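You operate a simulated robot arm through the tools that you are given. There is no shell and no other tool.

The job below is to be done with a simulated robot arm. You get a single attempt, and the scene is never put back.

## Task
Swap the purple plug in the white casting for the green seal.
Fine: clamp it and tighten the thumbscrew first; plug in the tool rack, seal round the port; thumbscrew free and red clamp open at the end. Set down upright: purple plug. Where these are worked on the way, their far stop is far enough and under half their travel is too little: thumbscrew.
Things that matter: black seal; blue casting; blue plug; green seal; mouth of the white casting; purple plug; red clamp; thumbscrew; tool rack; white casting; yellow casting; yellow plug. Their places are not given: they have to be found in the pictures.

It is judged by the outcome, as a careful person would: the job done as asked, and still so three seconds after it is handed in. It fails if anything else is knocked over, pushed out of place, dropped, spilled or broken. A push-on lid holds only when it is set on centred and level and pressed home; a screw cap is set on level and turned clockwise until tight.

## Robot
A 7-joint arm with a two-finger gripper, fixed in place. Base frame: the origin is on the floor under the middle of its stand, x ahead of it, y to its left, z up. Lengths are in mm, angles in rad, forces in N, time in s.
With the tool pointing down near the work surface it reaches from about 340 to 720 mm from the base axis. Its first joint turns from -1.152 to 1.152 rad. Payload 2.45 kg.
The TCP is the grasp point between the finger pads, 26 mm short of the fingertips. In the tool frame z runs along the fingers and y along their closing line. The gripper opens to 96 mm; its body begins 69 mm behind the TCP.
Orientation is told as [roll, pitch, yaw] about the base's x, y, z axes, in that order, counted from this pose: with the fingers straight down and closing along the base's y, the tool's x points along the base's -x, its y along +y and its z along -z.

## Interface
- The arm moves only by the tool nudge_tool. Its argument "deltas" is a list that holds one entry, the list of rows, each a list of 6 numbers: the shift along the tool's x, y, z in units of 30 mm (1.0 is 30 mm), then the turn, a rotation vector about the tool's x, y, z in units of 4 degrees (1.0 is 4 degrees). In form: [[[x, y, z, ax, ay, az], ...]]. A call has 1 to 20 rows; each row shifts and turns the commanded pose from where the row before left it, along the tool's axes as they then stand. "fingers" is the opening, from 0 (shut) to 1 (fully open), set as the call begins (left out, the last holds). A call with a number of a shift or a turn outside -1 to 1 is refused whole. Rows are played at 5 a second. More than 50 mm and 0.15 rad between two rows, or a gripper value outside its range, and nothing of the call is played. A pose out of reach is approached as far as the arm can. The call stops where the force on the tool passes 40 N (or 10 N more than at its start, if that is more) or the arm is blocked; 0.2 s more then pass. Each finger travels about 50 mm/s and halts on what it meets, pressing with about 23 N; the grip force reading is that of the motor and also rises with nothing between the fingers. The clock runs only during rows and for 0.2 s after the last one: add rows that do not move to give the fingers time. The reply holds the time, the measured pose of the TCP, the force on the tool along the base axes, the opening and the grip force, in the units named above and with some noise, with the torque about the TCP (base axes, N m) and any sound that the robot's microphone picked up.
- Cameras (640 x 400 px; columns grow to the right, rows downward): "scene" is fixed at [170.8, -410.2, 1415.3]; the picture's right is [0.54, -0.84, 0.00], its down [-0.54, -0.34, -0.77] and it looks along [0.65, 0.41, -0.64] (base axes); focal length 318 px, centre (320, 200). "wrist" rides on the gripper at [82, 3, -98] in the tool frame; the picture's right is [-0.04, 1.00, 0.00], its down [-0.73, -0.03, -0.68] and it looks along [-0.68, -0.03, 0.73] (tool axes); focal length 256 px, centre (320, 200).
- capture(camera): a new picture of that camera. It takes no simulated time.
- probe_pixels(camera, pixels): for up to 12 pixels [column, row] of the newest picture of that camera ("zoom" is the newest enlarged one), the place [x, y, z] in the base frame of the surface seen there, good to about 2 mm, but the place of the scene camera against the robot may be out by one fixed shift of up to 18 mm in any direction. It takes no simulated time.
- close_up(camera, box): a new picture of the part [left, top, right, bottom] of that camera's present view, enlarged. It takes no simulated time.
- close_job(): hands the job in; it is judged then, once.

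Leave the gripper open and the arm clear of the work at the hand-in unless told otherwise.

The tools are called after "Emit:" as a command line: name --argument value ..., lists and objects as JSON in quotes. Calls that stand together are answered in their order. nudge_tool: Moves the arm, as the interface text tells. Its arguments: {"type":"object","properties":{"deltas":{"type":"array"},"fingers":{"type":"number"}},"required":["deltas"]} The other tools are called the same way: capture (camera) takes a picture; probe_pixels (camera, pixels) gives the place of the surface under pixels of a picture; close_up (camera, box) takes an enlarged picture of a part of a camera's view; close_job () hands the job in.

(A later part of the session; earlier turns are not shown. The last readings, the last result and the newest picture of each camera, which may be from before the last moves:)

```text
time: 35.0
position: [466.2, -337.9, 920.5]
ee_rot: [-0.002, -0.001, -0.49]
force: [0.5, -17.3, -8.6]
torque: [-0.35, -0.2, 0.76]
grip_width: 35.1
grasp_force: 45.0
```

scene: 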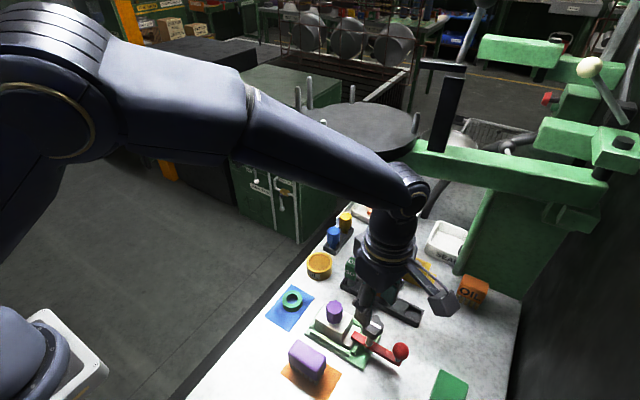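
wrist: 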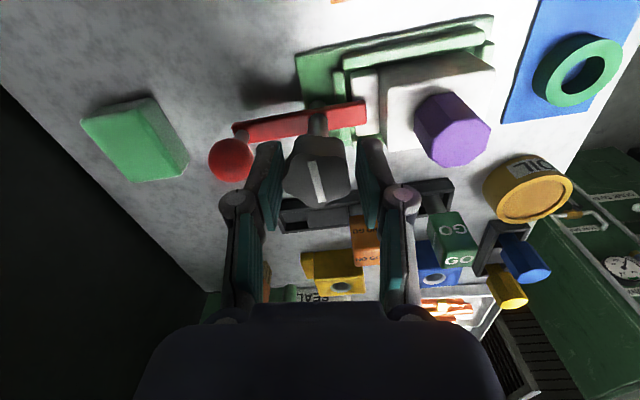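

Torque about z jumped to 0.76 N m — possibly near the stop. I look at the knob.

Emit:
capture --camera "wrist"

Emit:
close_up --camera "wrist" --box '[240, 120, 400, 220]'

Emit:
close_up --camera "scene" --box '[320, 270, 460, 370]'

```text
taken
```

wrist: 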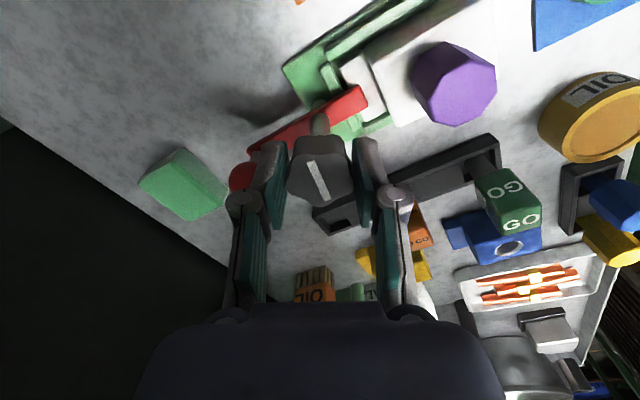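

```text
4.00 times, centred on (320, 170) of wrist
```

zoom: 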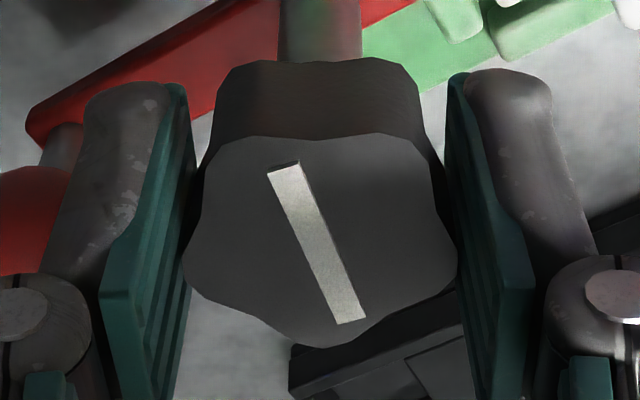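

```text
4.00 times, centred on (390, 320) of scene
```

zoom: 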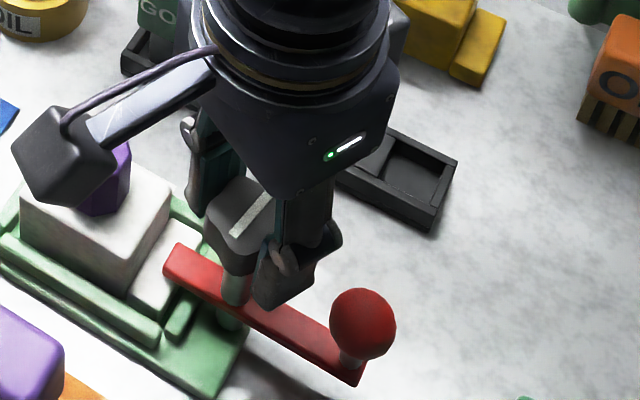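

I measure the mark's direction by probing its two ends now, to see whether it still turns with further torque.

Emit:
probe_pixels --camera "zoom" --pixels '[[232, 232], [266, 200], [240, 225], [260, 206]]'

Emit:
probe_pixels --camera "wrist" --pixels '[[312, 164], [325, 197], [311, 162], [326, 199]]'

```text
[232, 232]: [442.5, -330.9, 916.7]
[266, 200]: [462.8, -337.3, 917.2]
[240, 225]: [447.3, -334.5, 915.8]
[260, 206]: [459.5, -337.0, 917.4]
```

```text
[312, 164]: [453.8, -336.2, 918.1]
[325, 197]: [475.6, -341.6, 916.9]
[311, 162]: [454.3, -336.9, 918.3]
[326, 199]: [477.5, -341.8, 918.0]
```

The mark has turned about 105° so far (now at ≈ -13° from x). I turn another 12° and compare.

Emit:
nudge_tool --deltas '[[[0, 0, 0, 0, 0, 1], [0, 0, 0, 0, 0, 1], [0, 0, 0, 0, 0, 1]]]'

Emit:
capture --camera "wrist"

Emit:
close_up --camera "wrist" --box '[240, 120, 400, 220]'

```text
time: 35.8
position: [465.1, -337.5, 920.9]
ee_rot: [0.002, -0.002, -0.7]
force: [-4.6, -16.7, -2.3]
torque: [-0.29, 0.07, 0.37]
grip_width: 34.6
grasp_force: 45.4
```

```text
taken
```

wrist: 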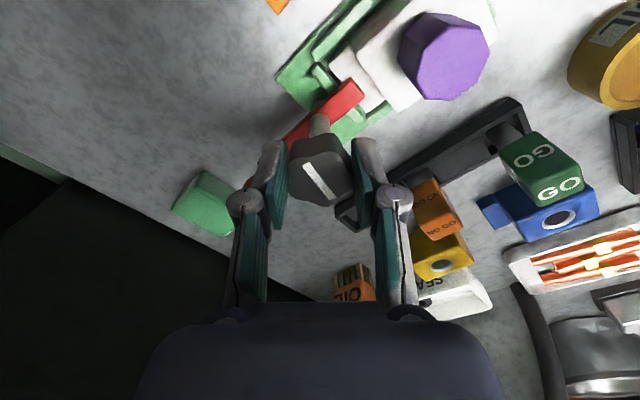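

```text
4.00 times, centred on (320, 170) of wrist
```

zoom: 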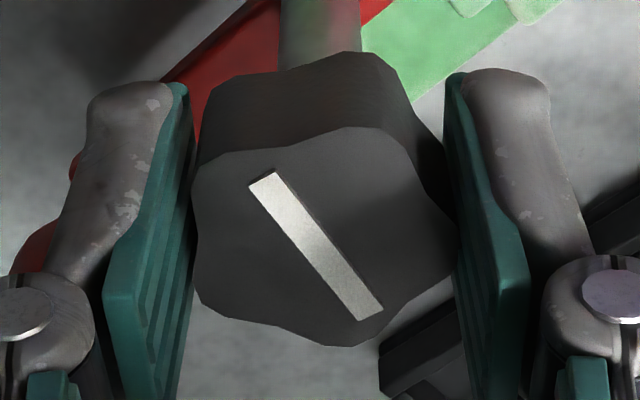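

In the tool's view the mark rotated back by about the same 12° — the knob slipped, i.e. it is at its stop. I verify with probes of the mark ends.

Emit:
probe_pixels --camera "zoom" --pixels '[[262, 184], [368, 308], [272, 195], [355, 295]]'

```text
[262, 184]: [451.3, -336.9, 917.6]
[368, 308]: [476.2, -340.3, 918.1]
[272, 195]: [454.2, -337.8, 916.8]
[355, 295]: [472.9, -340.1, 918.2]
```

Mark still at ≈ -8°: no further turn. As a check I re-grip in a lobe-aligned position (yaw ≈ -26°) and try once more.

Emit:
nudge_tool --deltas '[[[0, 0, 0, 0, 0, 0], [0, 0, 0, 0, 0, 0], [0, 0, 0, 0, 0, -1], [0, 0, 0, 0, 0, -1], [0, 0, 0, 0, 0, -1], [0, 0, 0, 0, 0, -0.5], [0, 0, 0, 0, 0, 0]]]' --fingers 0.42

Emit:
nudge_tool --deltas '[[[0, 0, 0, 0, 0, 0], [0, 0, 0, 0, 0, 0], [0, 0, 0, 0, 0, 0], [0, 0, 0, 0, 0, 1], [0, 0, 0, 0, 0, 1]]]' --fingers 0.1

Emit:
nudge_tool --deltas '[[[0, 0, 0, 0, 0, 1], [0, 0, 0, 0, 0, 1]]]'

Emit:
close_up --camera "wrist" --box '[240, 120, 400, 220]'

```text
time: 37.4
position: [465.9, -338.5, 920.7]
ee_rot: [-0.001, -0.001, -0.45]
force: [0.7, -0.9, -0.6]
torque: [-0.01, 0.04, 0.01]
grip_width: 40.6
grasp_force: 0.1
```

```text
time: 38.6
position: [465.7, -337.8, 920.0]
ee_rot: [-0.002, -0.001, -0.593]
force: [-1.6, -9.9, -2.8]
torque: [-0.36, -0.11, 0.54]
grip_width: 34.6
grasp_force: 45.0
```

```text
time: 39.2
position: [464.2, -337.6, 920.7]
ee_rot: [-0.001, -0.001, -0.735]
force: [-4.9, -11.3, 0.1]
torque: [-0.2, 0.06, 0.15]
grip_width: 34.1
grasp_force: 44.9
```

```text
4.00 times, centred on (320, 170) of wrist
```

zoom: 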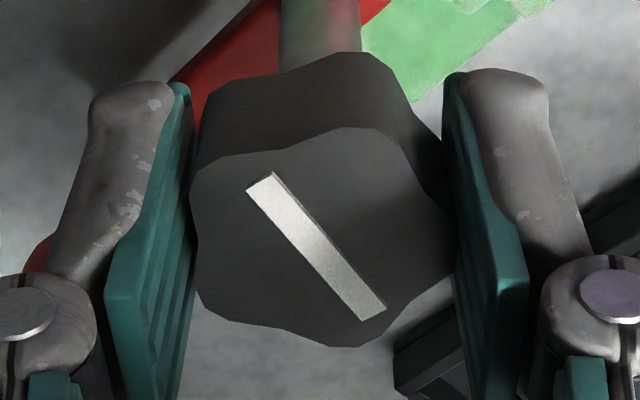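

Torque rises at once and the fingers slip: the thumbscrew is tight at its stop. I open slightly and rise 90 mm.

Emit:
nudge_tool --deltas '[[[0, 0, 0, 0, 0, 0], [0, 0, 0, 0, 0, 0], [0, 0, -0.4, 0, 0, 0], [0, 0, -0.9, 0, 0, 0], [0, 0, -0.9, 0, 0, 0], [0, 0, -0.8, 0, 0, 0], [0, 0, 0, 0, 0, 0]]]' --fingers 0.42

Emit:
capture --camera "wrist"

Emit:
close_up --camera "scene" --box '[260, 250, 440, 380]'

```text
time: 40.8
position: [464.3, -338.1, 1010.1]
ee_rot: [0.0, 0.001, -0.733]
force: [-0.7, 0.5, 0.4]
torque: [0.01, -0.03, -0.02]
grip_width: 40.4
grasp_force: 0.0
```

```text
taken
```

wrist: 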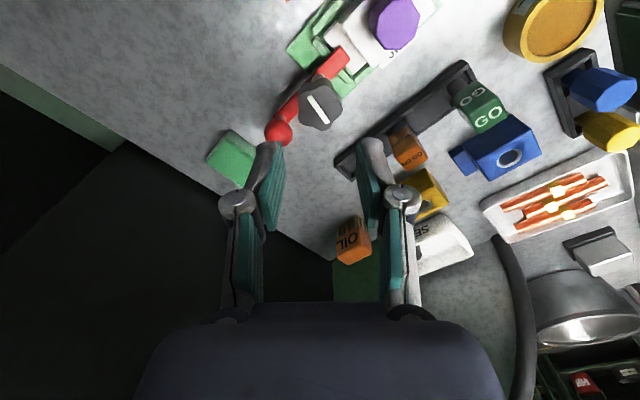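

```text
3.08 times, centred on (350, 315) of scene
```

zoom: 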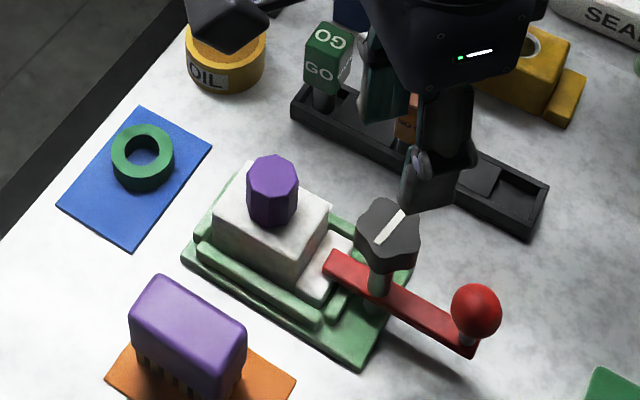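

Clamp and thumbscrew done: nose on the foot, mark along x. Next: the purple plug. I rotate back to yaw 0 and move over the plug centre (465,-265).

Emit:
nudge_tool --deltas '[[[0, 0, 0, 0, 0, -1], [0, 0, 0, 0, 0, -1], [0, 0, 0, 0, 0, -1], [0, 0, 0, 0, 0, -1], [0, 0, 0, 0, 0, -1], [0, 0, 0, 0, 0, -1], [0, 0, 0, 0, 0, -1], [0, 0, 0, 0, 0, -1], [0, 0, 0, 0, 0, -1], [0, 0, 0, 0, 0, -1], [0, 0, 0, 0, 0, -0.5], [0, 0.811, 0, 0, 0, 0], [0, 0.811, 0, 0, 0, 0], [0, 0.811, 0, 0, 0, 0], [0, 0, 0, 0, 0, 0]]]' --fingers 0.6

Emit:
capture --camera "wrist"

Emit:
close_up --camera "wrist" --box '[260, 60, 400, 148]'

```text
time: 44.0
position: [465.1, -265.9, 1010.8]
ee_rot: [0.0, 0.0, 0.001]
force: [-0.4, 0.2, 0.5]
torque: [-0.01, 0.0, -0.03]
grip_width: 57.5
grasp_force: 0.0
```

```text
taken
```

wrist: 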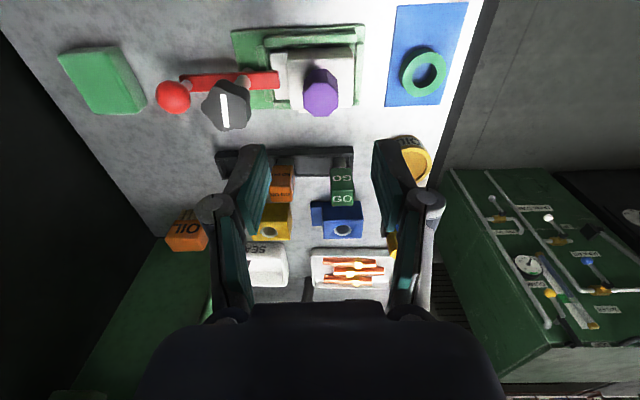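

```text
4.55 times, centred on (330, 104) of wrist
```

zoom: 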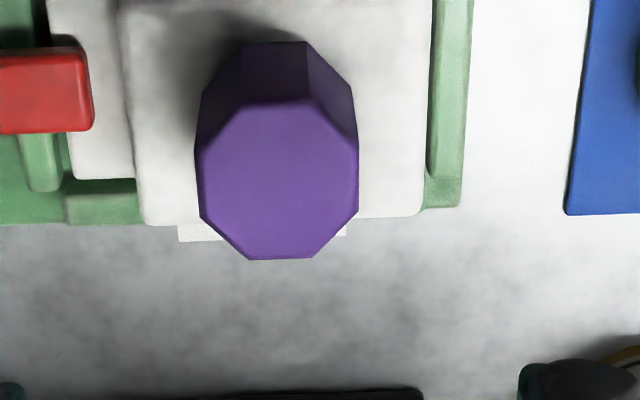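

The octagonal head has flats facing ±y, good for yaw-0 gripping. I probe its edges for the exact centre.

Emit:
probe_pixels --camera "zoom" --pixels '[[204, 180], [352, 180], [278, 108], [281, 252], [278, 180], [220, 180], [335, 180], [278, 130], [278, 230], [278, 60], [215, 100], [335, 95]]'

Emit:
probe_pixels --camera "zoom" --pixels '[[160, 190], [405, 190], [410, 20], [140, 20], [75, 70], [100, 160], [60, 110], [180, 130], [380, 100], [250, 20], [450, 100], [20, 90]]'

```text
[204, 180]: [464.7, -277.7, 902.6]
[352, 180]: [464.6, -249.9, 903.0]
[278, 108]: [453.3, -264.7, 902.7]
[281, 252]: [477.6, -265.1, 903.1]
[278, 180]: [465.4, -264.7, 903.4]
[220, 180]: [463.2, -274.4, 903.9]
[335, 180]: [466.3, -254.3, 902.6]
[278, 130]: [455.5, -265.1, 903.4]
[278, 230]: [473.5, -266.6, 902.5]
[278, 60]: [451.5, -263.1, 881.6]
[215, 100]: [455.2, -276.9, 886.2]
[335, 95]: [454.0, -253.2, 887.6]
```

```text
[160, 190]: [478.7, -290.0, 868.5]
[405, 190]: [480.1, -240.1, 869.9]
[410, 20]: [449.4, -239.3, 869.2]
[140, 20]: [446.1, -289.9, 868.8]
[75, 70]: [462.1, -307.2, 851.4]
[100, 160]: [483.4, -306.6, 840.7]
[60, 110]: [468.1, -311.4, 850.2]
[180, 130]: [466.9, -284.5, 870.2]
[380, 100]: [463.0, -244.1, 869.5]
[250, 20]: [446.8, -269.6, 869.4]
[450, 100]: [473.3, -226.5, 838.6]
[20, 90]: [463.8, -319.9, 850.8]
```

Plug head centre ≈ (465.4,-263.8), width ≈28, z 870–903; casting top z≈869. I narrow to ~43 mm and descend to TCP z≈899 (fingertips ≈873, above the casting top).

Emit:
nudge_tool --deltas '[[[0, 0.067, 0.6, 0, 0, 0], [0, 0, 0.8, 0, 0, 0], [0, 0, 0.8, 0, 0, 0], [0, 0, 0.8, 0, 0, 0], [0, 0, 0.7, 0, 0, 0], [0, 0, 0, 0, 0, 0]]]' --fingers 0.45

Emit:
capture --camera "wrist"

Emit:
close_up --camera "scene" --box '[270, 260, 410, 360]'

```text
time: 45.4
position: [465.2, -262.6, 899.5]
ee_rot: [-0.001, 0.0, 0.0]
force: [0.9, 0.4, -0.1]
torque: [0.0, 0.03, -0.01]
grip_width: 43.0
grasp_force: 0.1
```

```text
taken
```

wrist: 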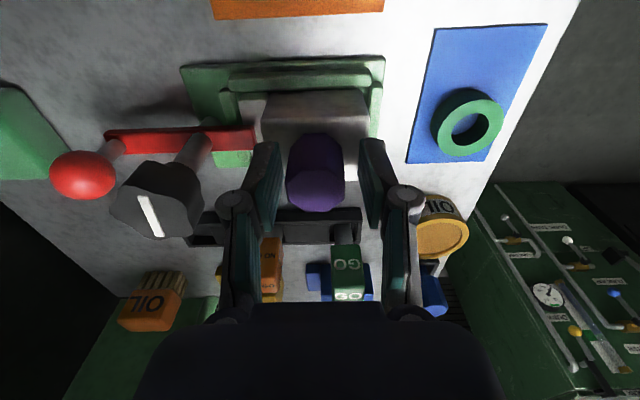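

```text
4.00 times, centred on (340, 310) of scene
```

zoom: 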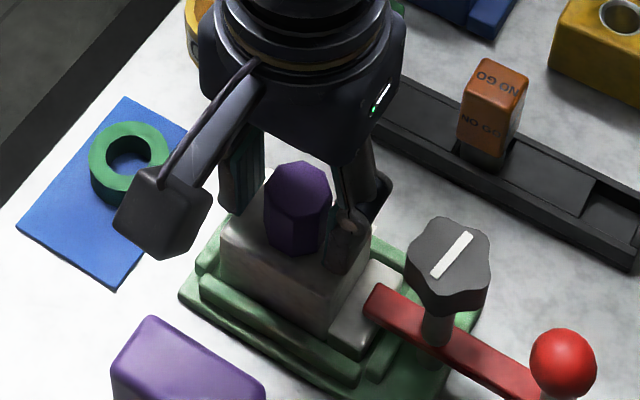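

Fingers straddle the head. I close on the plug and read forces.

Emit:
nudge_tool --deltas '[[[0, 0, 0, 0, 0, 0], [0, 0, 0, 0, 0, 0], [0, 0, 0, 0, 0, 0], [0, 0, 0, 0, 0, 0]]]' --fingers 0.1

Emit:
nudge_tool --deltas '[[[0, 0, -0.1, 0, 0, 0], [0, 0, -0.1, 0, 0, 0], [0, 0, 0, 0, 0, 0]]]'

```text
time: 46.4
position: [465.3, -262.6, 898.6]
ee_rot: [0.001, -0.001, 0.0]
force: [-0.6, -1.2, 0.3]
torque: [-0.06, -0.01, 0.02]
grip_width: 27.9
grasp_force: 22.9
```

```text
time: 47.2
position: [465.6, -262.5, 904.8]
ee_rot: [0.0, -0.002, 0.001]
force: [0.0, -0.2, -3.0]
torque: [0.0, -0.01, 0.0]
grip_width: 27.8
grasp_force: 22.7
```

Plug is held (27.8 mm) and lifts freely with ~3 N weight. I lift another 75 mm and look at the shank and port.

Emit:
nudge_tool --deltas '[[[0, 0, -0.2, 0, 0, 0], [0, 0, -0.2, 0, 0, 0], [0, 0, -0.2, 0, 0, 0], [0, 0, -0.3, 0, 0, 0], [0, 0, -0.4, 0, 0, 0], [0, 0, -0.4, 0, 0, 0], [0, 0, -0.4, 0, 0, 0], [0, 0, -0.4, 0, 0, 0], [0, 0, 0, 0, 0, 0]]]'

Emit:
capture --camera "wrist"

Emit:
close_up --camera "scene" --box '[270, 230, 410, 350]'

```text
time: 49.2
position: [465.7, -263.2, 980.1]
ee_rot: [0.001, 0.002, 0.0]
force: [-0.1, -0.3, -0.6]
torque: [0.0, 0.02, 0.04]
grip_width: 28.0
grasp_force: 23.0
```

```text
taken
```

wrist: 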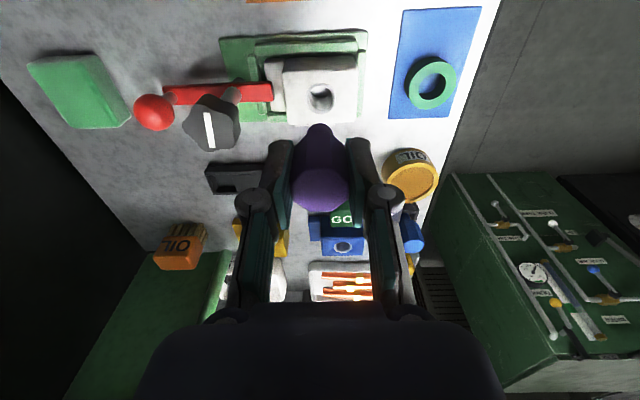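

```text
3.33 times, centred on (340, 290) of scene
```

zoom: 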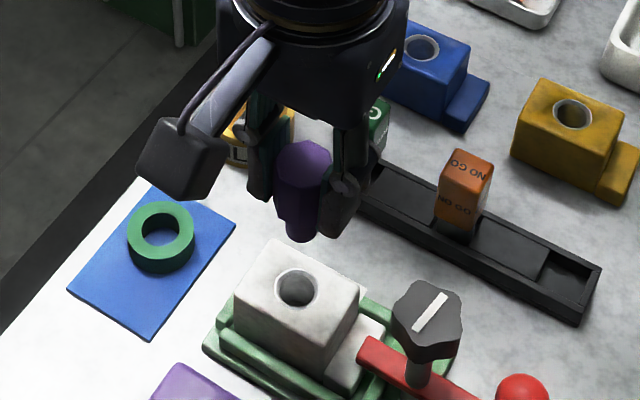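

The plug is out; port rim visible. I zoom on the shank/port and the empty rack socket.

Emit:
close_up --camera "wrist" --box '[250, 40, 390, 128]'

Emit:
probe_pixels --camera "zoom" --pixels '[[320, 262], [320, 215], [320, 300], [272, 258], [368, 258], [290, 258], [345, 258], [320, 205], [240, 258], [420, 258], [320, 150], [320, 240]]'

Emit:
close_up --camera "scene" --box '[315, 275, 375, 315]'

Emit:
close_up --camera "scene" --box '[360, 280, 430, 330]'

```text
4.55 times, centred on (320, 84) of wrist
```

zoom: 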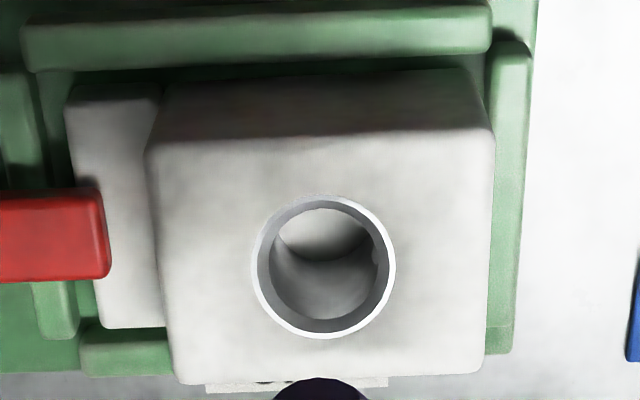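

```text
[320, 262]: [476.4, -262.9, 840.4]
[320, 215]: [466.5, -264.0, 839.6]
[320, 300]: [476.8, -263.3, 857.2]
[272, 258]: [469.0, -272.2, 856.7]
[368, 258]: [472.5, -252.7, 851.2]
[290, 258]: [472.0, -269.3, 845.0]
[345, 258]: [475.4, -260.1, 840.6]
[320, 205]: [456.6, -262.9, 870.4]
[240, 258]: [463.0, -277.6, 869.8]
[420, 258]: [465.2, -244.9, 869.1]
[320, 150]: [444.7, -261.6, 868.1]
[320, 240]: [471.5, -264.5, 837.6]
```

```text
10.00 times, centred on (345, 295) of scene
```

zoom: 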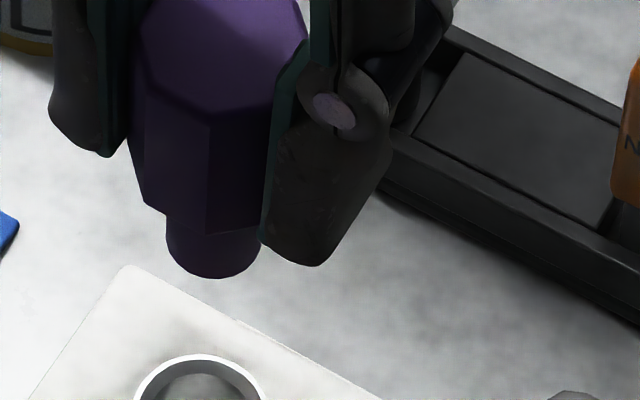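

```text
8.00 times, centred on (395, 305) of scene
```

zoom: 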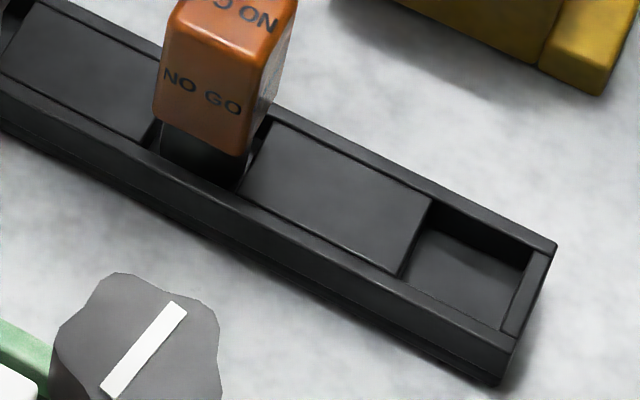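

Port rim centre is near zoom (323,267), rim outside ≈26 mm. Now look at the empty socket in the wrist view near (220,180).

Emit:
close_up --camera "wrist" --box '[195, 150, 275, 200]'

Emit:
probe_pixels --camera "zoom" --pixels '[[100, 200], [190, 190], [190, 270], [110, 280], [210, 280], [320, 200], [320, 310], [85, 300], [230, 150], [230, 330], [270, 240], [400, 250]]'

```text
8.00 times, centred on (235, 175) of wrist
```

zoom: 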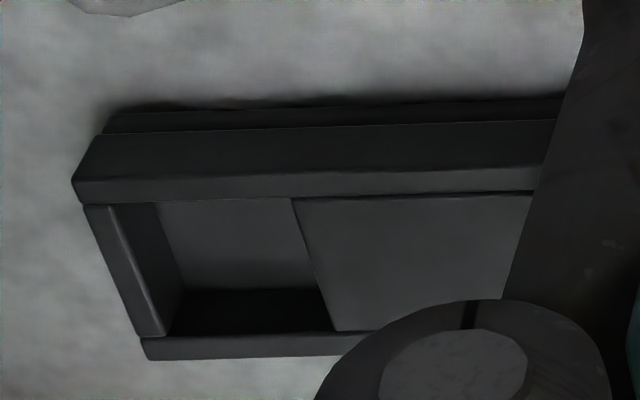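

```text
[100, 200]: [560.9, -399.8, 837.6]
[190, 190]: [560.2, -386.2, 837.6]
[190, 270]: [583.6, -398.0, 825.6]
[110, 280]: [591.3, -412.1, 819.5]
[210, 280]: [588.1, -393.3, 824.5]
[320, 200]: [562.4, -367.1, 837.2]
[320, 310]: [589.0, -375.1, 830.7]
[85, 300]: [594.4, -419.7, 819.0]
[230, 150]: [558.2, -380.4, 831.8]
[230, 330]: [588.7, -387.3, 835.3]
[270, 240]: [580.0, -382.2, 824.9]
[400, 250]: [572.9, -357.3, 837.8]
```

I need to know the clearance to the green overhead bar (scene (420–600,150–190)) before carrying the plug over the rack. Probing its lower edge and the column.

Emit:
capture --camera "scene"

Emit:
probe_pixels --camera "scene" --pixels '[[440, 150], [440, 165], [440, 172], [470, 160], [470, 175], [470, 180], [500, 165], [500, 185], [540, 175], [540, 195], [420, 155], [480, 220]]'

Emit:
close_up --camera "scene" --box '[290, 80, 630, 280]'

```text
taken
```

scene: 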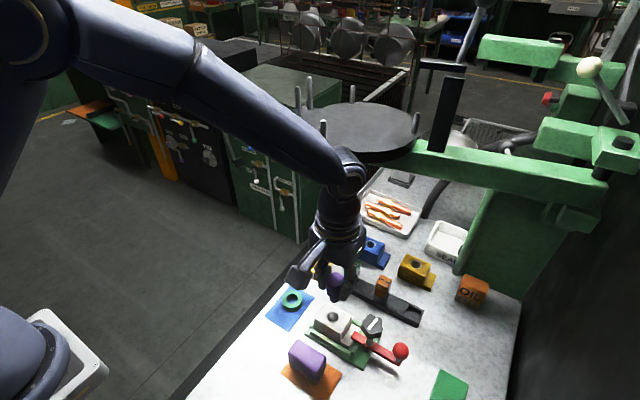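

```text
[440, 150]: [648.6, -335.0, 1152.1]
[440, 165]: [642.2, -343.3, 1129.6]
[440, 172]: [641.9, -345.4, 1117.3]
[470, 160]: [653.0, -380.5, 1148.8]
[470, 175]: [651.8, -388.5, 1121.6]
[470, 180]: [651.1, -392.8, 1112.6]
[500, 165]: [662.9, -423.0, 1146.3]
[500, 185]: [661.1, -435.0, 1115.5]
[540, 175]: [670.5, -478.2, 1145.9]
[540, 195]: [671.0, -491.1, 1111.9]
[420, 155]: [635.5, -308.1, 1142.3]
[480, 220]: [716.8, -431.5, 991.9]
```

```text
1.88 times, centred on (460, 180) of scene
```

zoom: 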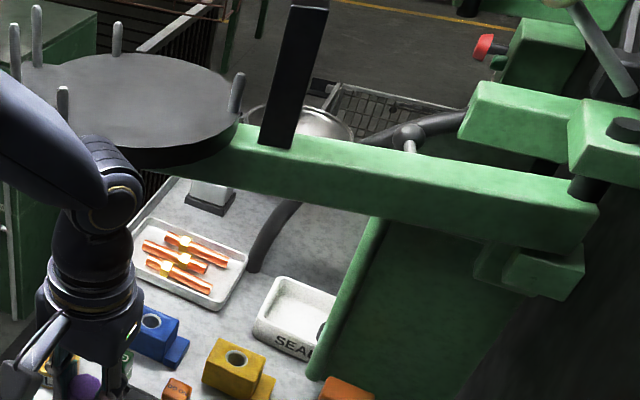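

Bar's lower near edge is at x≈650, z≥1110 – enough clearance for reaching the socket at about (575,-386). I carry the plug at z≈965 to above the socket.

Emit:
nudge_tool --deltas '[[[-0.607, -0.682, 0.083, 0, 0, 0], [-0.607, -0.682, 0.083, 0, 0, 0], [-0.607, -0.682, 0.083, 0, 0, 0], [-0.607, -0.682, 0.083, 0, 0, 0], [-0.607, -0.682, 0.083, 0, 0, 0], [-0.607, -0.682, 0.083, 0, 0, 0], [0, 0, 0, 0, 0, 0]]]'

Emit:
capture --camera "wrist"

Emit:
capture --camera "scene"

```text
time: 50.8
position: [575.4, -385.9, 965.7]
ee_rot: [-0.001, 0.0, 0.002]
force: [-0.1, 0.0, -0.1]
torque: [-0.02, -0.05, 0.01]
grip_width: 27.9
grasp_force: 23.0
```

```text
taken
```

wrist: 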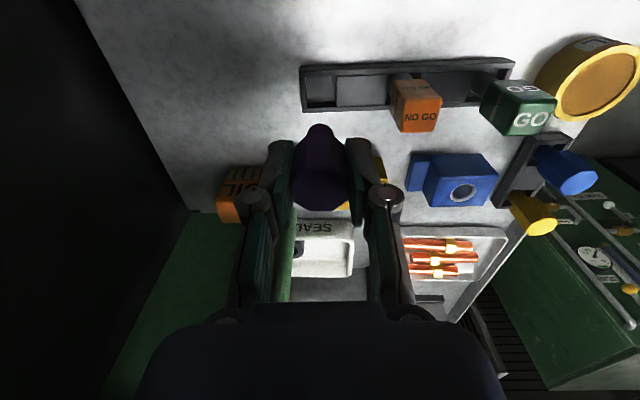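

```text
taken
```

scene: 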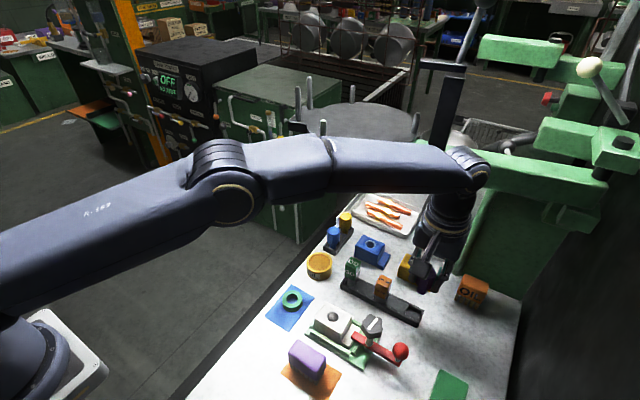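

Socket is visible at wrist (320,90), plug held at (318,165). Zoom and probe the socket edges.

Emit:
close_up --camera "wrist" --box '[280, 50, 400, 125]'

Emit:
probe_pixels --camera "zoom" --pixels '[[130, 160], [150, 240], [205, 200], [215, 200], [275, 200], [310, 200], [320, 200], [220, 130], [220, 145], [220, 295], [220, 310], [400, 200]]'

```text
5.33 times, centred on (340, 88) of wrist
```

zoom: 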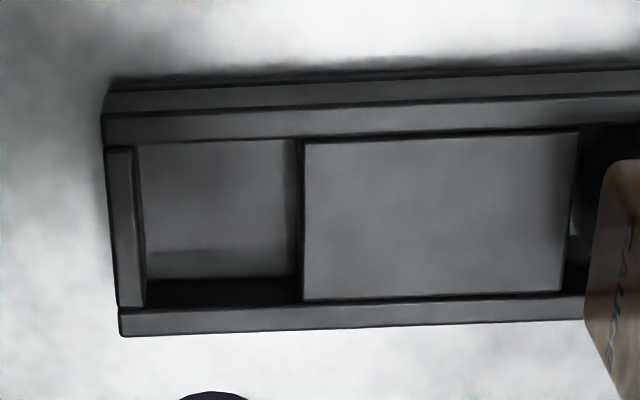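

```text
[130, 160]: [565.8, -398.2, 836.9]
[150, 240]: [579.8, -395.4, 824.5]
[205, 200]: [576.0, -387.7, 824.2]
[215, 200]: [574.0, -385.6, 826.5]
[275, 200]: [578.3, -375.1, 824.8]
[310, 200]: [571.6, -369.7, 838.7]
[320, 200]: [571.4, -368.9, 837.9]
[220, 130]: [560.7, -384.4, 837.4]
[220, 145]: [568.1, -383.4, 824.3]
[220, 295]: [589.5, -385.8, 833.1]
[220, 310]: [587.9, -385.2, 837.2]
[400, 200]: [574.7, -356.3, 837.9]
```

Socket spans x≈562.5–587.5, y≈-396.5–-371.5, so centre ≈ (575,-384), floor 824.5, rim 837. I shift +2 mm in y and descend to z≈900 (shank just above rim), then check.

Emit:
nudge_tool --deltas '[[[0, 0.063, 0.5, 0, 0, 0], [0, 0, 0.6, 0, 0, 0], [0, 0, 0.6, 0, 0, 0], [0, 0, 0.5, 0, 0, 0], [0, 0, 0, 0, 0, 0]]]'

Emit:
capture --camera "wrist"

Emit:
close_up --camera "wrist" --box '[250, 60, 410, 160]'

Emit:
close_up --camera "scene" --box '[380, 260, 460, 330]'

```text
time: 52.0
position: [576.6, -383.7, 898.9]
ee_rot: [0.0, 0.0, 0.001]
force: [1.1, 0.5, -1.3]
torque: [-0.01, 0.05, -0.01]
grip_width: 28.1
grasp_force: 23.0
```

```text
taken
```

wrist: 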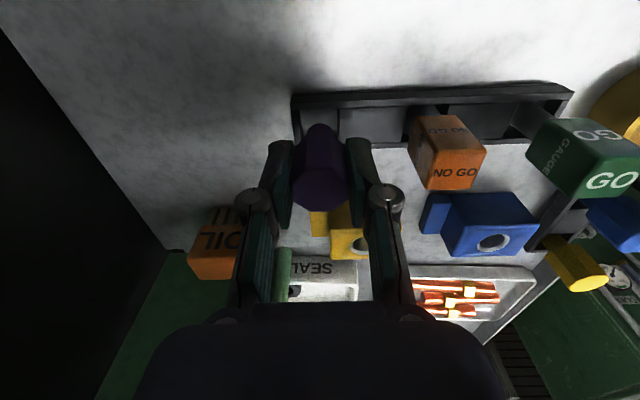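

```text
4.00 times, centred on (330, 110) of wrist
```

zoom: 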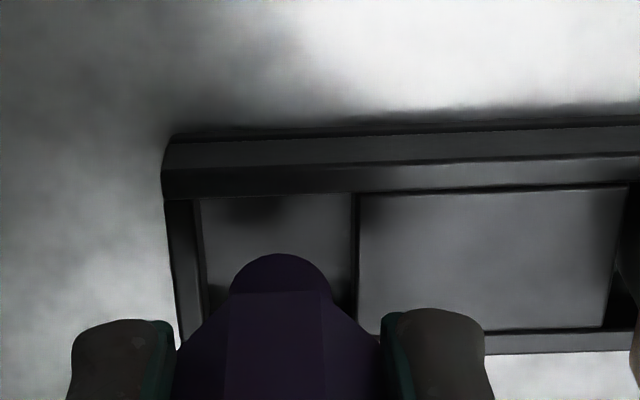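

```text
5.71 times, centred on (420, 295) of scene
```

zoom: 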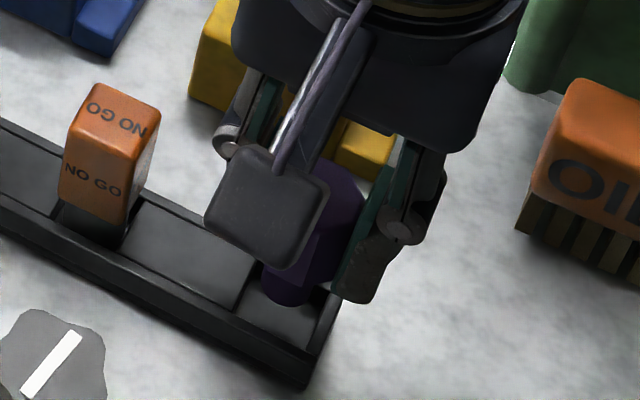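

Probe the shank's bottom edge and the socket edges in the newest views to verify alignment.

Emit:
close_up --camera "wrist" --box '[270, 90, 370, 153]'

Emit:
probe_pixels --camera "zoom" --pixels '[[320, 225], [320, 250], [265, 250], [375, 250], [250, 265], [390, 265], [130, 200], [180, 120], [180, 135], [430, 135], [455, 135], [395, 180]]'

```text
6.35 times, centred on (320, 122) of wrist
```

zoom: 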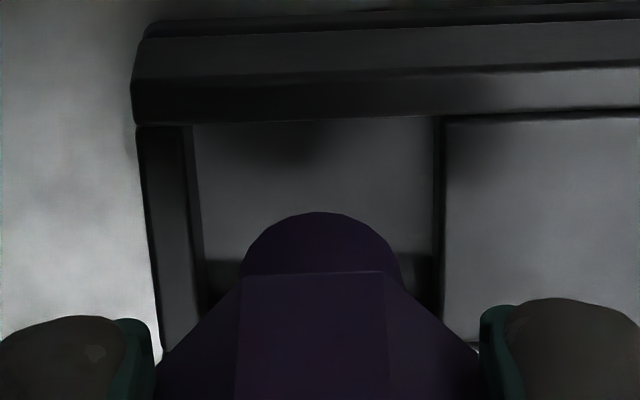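

```text
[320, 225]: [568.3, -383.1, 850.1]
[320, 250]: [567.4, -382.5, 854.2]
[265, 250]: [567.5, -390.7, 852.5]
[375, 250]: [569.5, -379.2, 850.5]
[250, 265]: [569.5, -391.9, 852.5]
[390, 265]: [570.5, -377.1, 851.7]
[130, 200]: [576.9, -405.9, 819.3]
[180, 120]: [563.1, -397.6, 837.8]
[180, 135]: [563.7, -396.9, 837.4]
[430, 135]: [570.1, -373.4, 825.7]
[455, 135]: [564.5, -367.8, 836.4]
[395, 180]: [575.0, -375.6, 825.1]
```

Shank (≈17 mm dia, bottom at z≈848) is above the socket; I shift 1.5 mm toward the base and lower 20 mm, watching force.

Emit:
nudge_tool --deltas '[[[0.05, 0, 0, 0, 0, 0], [0, 0, 0.2, 0, 0, 0], [0, 0, 0.2, 0, 0, 0], [0, 0, 0.2, 0, 0, 0], [0, 0, 0.067, 0, 0, 0], [0, 0, 0, 0, 0, 0]]]'

Emit:
close_up --camera "wrist" --box '[270, 90, 370, 153]'

Emit:
close_up --camera "scene" --box '[380, 260, 460, 330]'

```text
time: 53.4
position: [572.7, -384.7, 880.5]
ee_rot: [0.001, -0.001, 0.0]
force: [-0.8, 0.3, 0.3]
torque: [-0.02, 0.01, 0.0]
grip_width: 27.7
grasp_force: 22.9
```

```text
6.35 times, centred on (320, 122) of wrist
```

zoom: 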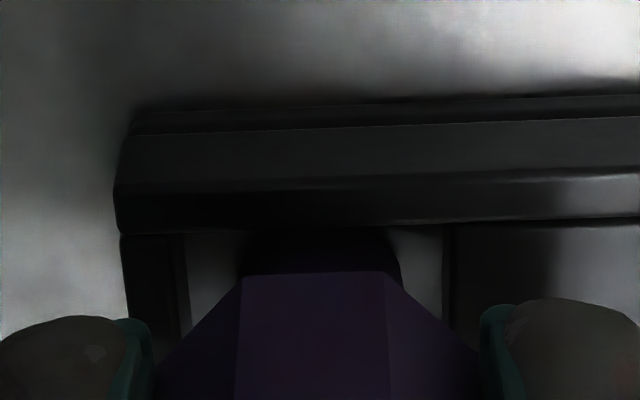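

```text
5.71 times, centred on (420, 295) of scene
```

zoom: 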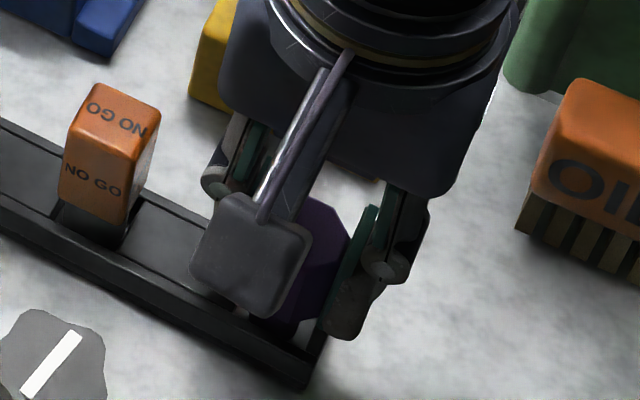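

Shank is inside the socket with gaps on both sides. I lower in 1 mm steps until contact with the floor.

Emit:
nudge_tool --deltas '[[[0, 0, 0.035, 0, 0, 0], [0, 0, 0.035, 0, 0, 0], [0, 0, 0.035, 0, 0, 0], [0, 0, 0, 0, 0, 0]]]'

Emit:
nudge_tool --deltas '[[[0, 0, 0.035, 0, 0, 0], [0, 0, 0, 0, 0, 0]]]'

```text
time: 54.4
position: [574.1, -383.6, 879.1]
ee_rot: [-0.004, -0.006, 0.0]
force: [-7.3, 6.8, 30.8]
torque: [0.28, 0.36, 0.0]
grip_width: 27.8
grasp_force: 23.2
```

```text
time: 55.0
position: [575.0, -383.8, 877.9]
ee_rot: [-0.006, -0.006, 0.001]
force: [-3.2, 4.2, 33.3]
torque: [0.11, 0.14, 0.02]
grip_width: 28.0
grasp_force: 23.2
```

Contact with the socket floor (≈31–33 N at TCP z≈878). I relieve by raising ~2 mm and check the force.

Emit:
nudge_tool --deltas '[[[0, 0, -0.033, 0, 0, 0], [0, 0, -0.03, 0, 0, 0], [0, 0, 0, 0, 0, 0]]]'

Emit:
capture --camera "wrist"

Emit:
close_up --camera "wrist" --box '[270, 90, 370, 153]'

```text
time: 55.8
position: [573.9, -384.6, 878.6]
ee_rot: [-0.003, -0.004, 0.0]
force: [6.2, -5.6, 17.7]
torque: [-0.35, -0.4, -0.06]
grip_width: 27.8
grasp_force: 22.3
```

```text
taken
```

wrist: 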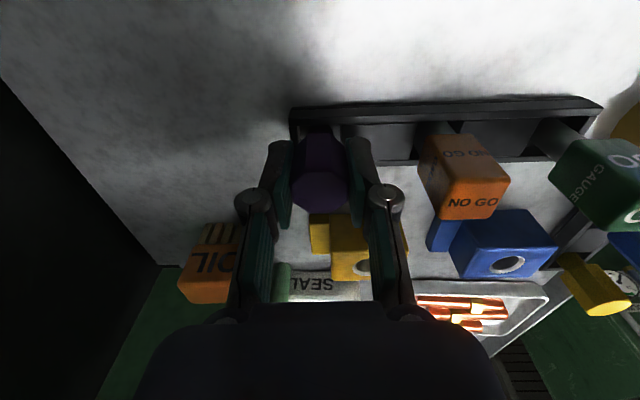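

```text
6.35 times, centred on (320, 122) of wrist
```

zoom: 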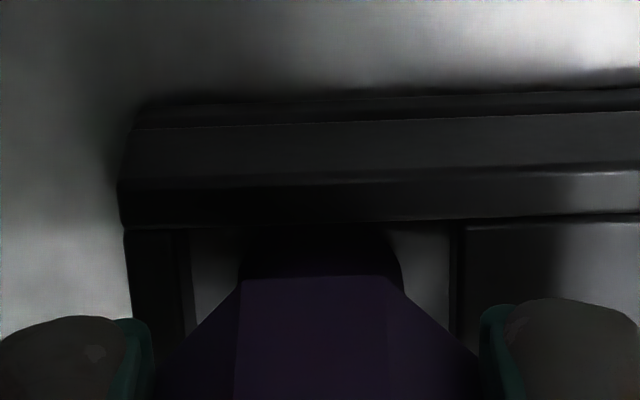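

Still 17.7 N; raise 1 mm more.

Emit:
nudge_tool --deltas '[[[0, 0, -0.035, 0, 0, 0], [0, 0, 0, 0, 0, 0]]]'

```text
time: 56.4
position: [573.3, -384.5, 877.8]
ee_rot: [0.001, 0.0, 0.0]
force: [6.8, -6.7, 12.8]
torque: [-0.39, -0.44, 0.0]
grip_width: 28.3
grasp_force: 23.1
```

Force 12.8 N with some sideways friction; raise another 0.8 mm.

Emit:
nudge_tool --deltas '[[[0, 0, -0.027, 0, 0, 0], [0, 0, 0, 0, 0, 0]]]'

```text
time: 57.0
position: [572.7, -383.9, 878.4]
ee_rot: [0.001, 0.0, -0.001]
force: [3.5, -3.6, 7.8]
torque: [-0.17, -0.17, 0.01]
grip_width: 27.8
grasp_force: 23.0
```

7.8 N now; one more 0.6 mm up, then release.

Emit:
nudge_tool --deltas '[[[0, 0, -0.02, 0, 0, 0], [0, 0, 0, 0, 0, 0], [0, 0, 0, 0, 0, 0]]]'

```text
time: 57.8
position: [572.9, -383.6, 878.4]
ee_rot: [0.001, 0.003, 0.001]
force: [0.1, -0.2, 0.3]
torque: [0.0, -0.03, 0.02]
grip_width: 27.8
grasp_force: 22.5
```

Force is ~0 with the plug just at the floor. I open the fingers gently to ~33 mm.

Emit:
nudge_tool --deltas '[[[0, 0, 0, 0, 0, 0], [0, 0, 0, 0, 0, 0], [0, 0, 0, 0, 0, 0]]]' --fingers 0.34

Emit:
capture --camera "wrist"

Emit:
close_up --camera "scene" --box '[380, 260, 460, 330]'

```text
time: 58.6
position: [573.1, -384.9, 879.9]
ee_rot: [0.002, 0.0, 0.001]
force: [0.6, -0.3, -0.4]
torque: [0.03, -0.01, 0.0]
grip_width: 32.7
grasp_force: 0.1
```

```text
taken
```

wrist: 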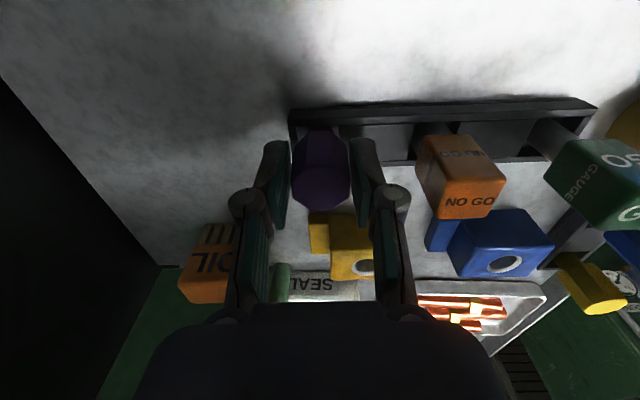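

```text
5.71 times, centred on (420, 295) of scene
```

zoom: 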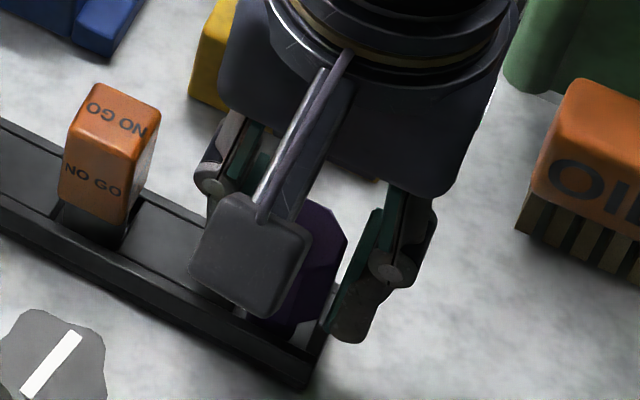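

Plug seems to stand. I open to ~43 mm and rise straight up slowly.

Emit:
nudge_tool --deltas '[[[0, 0, 0, 0, 0, 0], [0, 0, 0, 0, 0, 0], [0, 0, -0.2, 0, 0, 0], [0, 0, -0.4, 0, 0, 0], [0, 0, -0.6, 0, 0, 0], [0, 0, -0.8, 0, 0, 0], [0, 0, -0.8, 0, 0, 0], [0, 0, 0, 0, 0, 0]]]' --fingers 0.46

Emit:
capture --camera "wrist"

Emit:
close_up --camera "scene" --box '[380, 260, 460, 330]'

```text
time: 60.4
position: [571.4, -384.0, 963.2]
ee_rot: [0.0, 0.0, 0.001]
force: [-0.4, 0.1, -0.1]
torque: [0.03, -0.02, 0.04]
grip_width: 44.4
grasp_force: 0.0
```

```text
taken
```

wrist: 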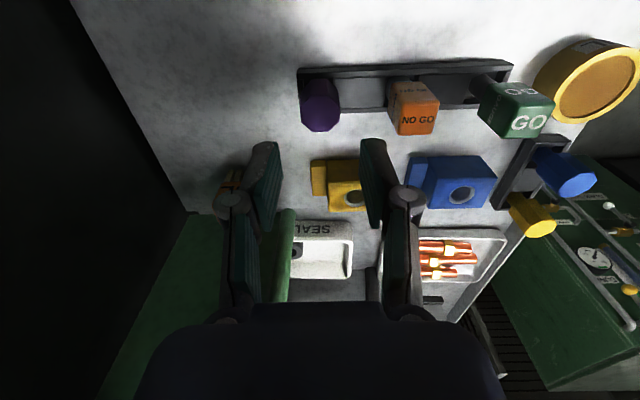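

```text
5.71 times, centred on (420, 295) of scene
```

zoom: 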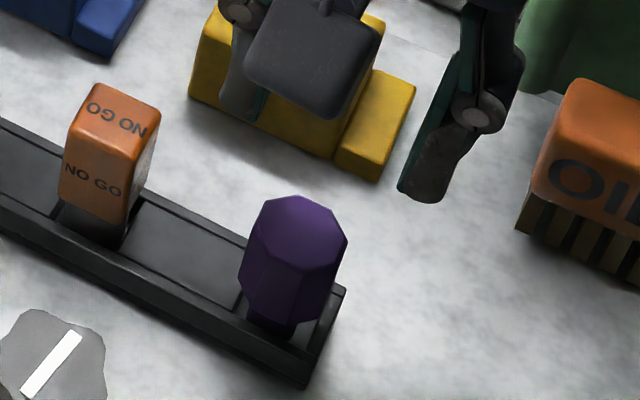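

The purple plug stands upright in the rack. I quickly probe its top for level.

Emit:
probe_pixels --camera "wrist" --pixels '[[310, 120], [330, 120], [320, 112], [320, 127]]'

Emit:
close_up --camera "wrist" --box '[280, 50, 400, 140]'

```text
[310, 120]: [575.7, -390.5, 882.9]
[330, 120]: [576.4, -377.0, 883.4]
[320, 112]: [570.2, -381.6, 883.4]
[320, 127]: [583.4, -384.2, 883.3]
```

```text
4.44 times, centred on (340, 95) of wrist
```

zoom: 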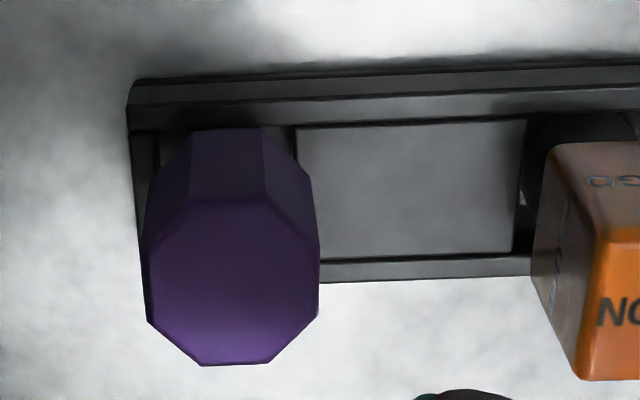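

Plug top is level (z≈883). Next, the green seal (centre ≈ (474,-162)). To stay clear of the overhead plate I first retract toward the base to x≈430, then move in +y to about (430,-165,985).

Emit:
nudge_tool --deltas '[[[0.94, 0, -0.15, 0, 0, 0], [0.94, 0, -0.15, 0, 0, 0], [0.94, 0, -0.15, 0, 0, 0], [0.94, 0, -0.15, 0, 0, 0], [0.94, 0, -0.15, 0, 0, 0], [0, 0.9, 0, 0, 0, 0], [0, 0.9, 0, 0, 0, 0], [0, 0.9, 0, 0, 0, 0], [0, 0.9, 0, 0, 0, 0], [0, 0.9, 0, 0, 0, 0], [0, 0.9, 0, 0, 0, 0], [0, 0.9, 0, 0, 0, 0], [0, 0.9, 0, 0, 0, 0], [0, 0, 0, 0, 0, 0]]]' --fingers 0.75

Emit:
capture --camera "wrist"

Emit:
capture --camera "scene"

```text
time: 63.4
position: [431.2, -167.1, 985.5]
ee_rot: [-0.001, 0.0, 0.0]
force: [-0.1, 0.3, -0.1]
torque: [-0.02, 0.01, 0.01]
grip_width: 71.9
grasp_force: 0.2
```

```text
taken
```

wrist: 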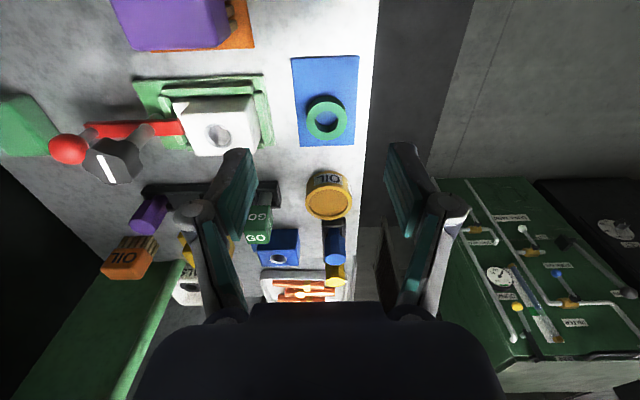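

```text
taken
```

scene: 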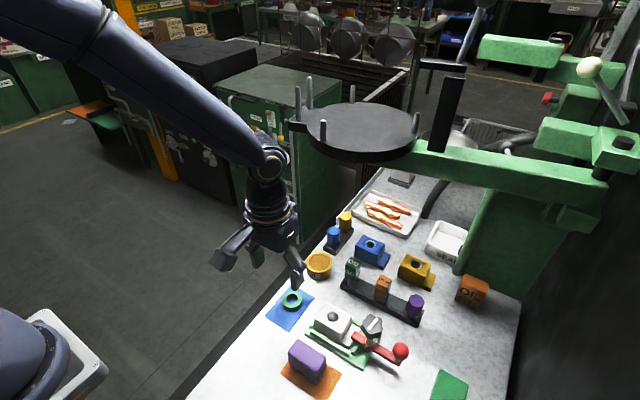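

The seal is at wrist (327,119). I zoom in and probe its edges for centre, diameters and height.

Emit:
close_up --camera "wrist" --box '[280, 85, 380, 150]'

Emit:
probe_pixels --camera "zoom" --pixels '[[300, 80], [300, 115], [300, 330], [300, 290], [180, 210], [215, 210], [420, 210], [385, 210], [300, 215], [240, 120], [360, 120], [300, 370]]'

```text
6.15 times, centred on (330, 118) of wrist
```

zoom: 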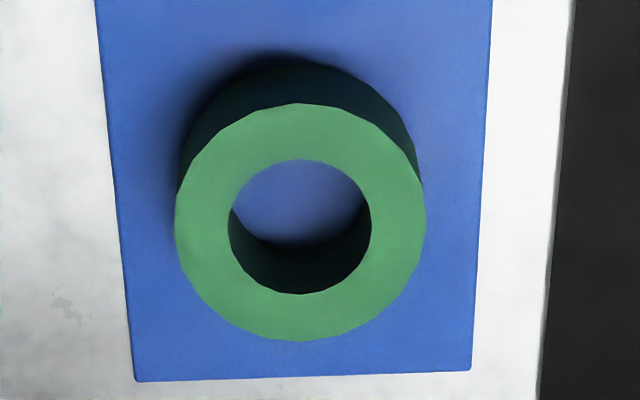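

```text
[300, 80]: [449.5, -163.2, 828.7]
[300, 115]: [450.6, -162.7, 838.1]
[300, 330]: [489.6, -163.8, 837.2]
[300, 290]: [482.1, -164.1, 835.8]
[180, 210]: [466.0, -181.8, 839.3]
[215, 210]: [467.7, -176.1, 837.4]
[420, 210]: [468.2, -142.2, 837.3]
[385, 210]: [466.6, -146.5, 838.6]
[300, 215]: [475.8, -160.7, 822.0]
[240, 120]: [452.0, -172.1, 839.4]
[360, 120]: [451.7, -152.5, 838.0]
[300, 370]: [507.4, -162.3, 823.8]
```

Seal: centre ≈ (470,-161.8), OD ≈42, ID ≈23, z 822–838. I lower to z≈880 at x≈431, then forward over the seal, with fingers ~58 mm open.

Emit:
nudge_tool --deltas '[[[0, 0.059, 0.9, 0, 0, 0], [0, 0.059, 0.9, 0, 0, 0], [0, 0.059, 0.9, 0, 0, 0], [0, 0, 0.82, 0, 0, 0], [-0.65, 0, 0, 0, 0, 0], [-0.643, 0, 0, 0, 0, 0], [0, 0, 0, 0, 0, 0]]]' --fingers 0.6

Emit:
capture --camera "wrist"

Emit:
capture --camera "scene"

```text
time: 65.0
position: [470.5, -161.8, 878.6]
ee_rot: [0.0, 0.002, 0.003]
force: [-0.5, 0.8, -1.2]
torque: [-0.02, 0.02, -0.01]
grip_width: 57.5
grasp_force: 0.1
```

```text
taken
```

wrist: 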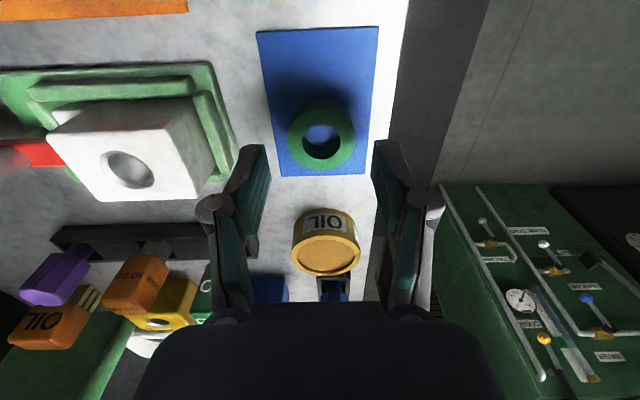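

```text
taken
```

scene: 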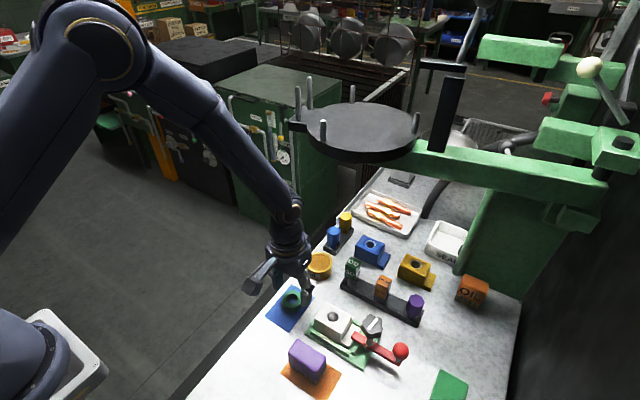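

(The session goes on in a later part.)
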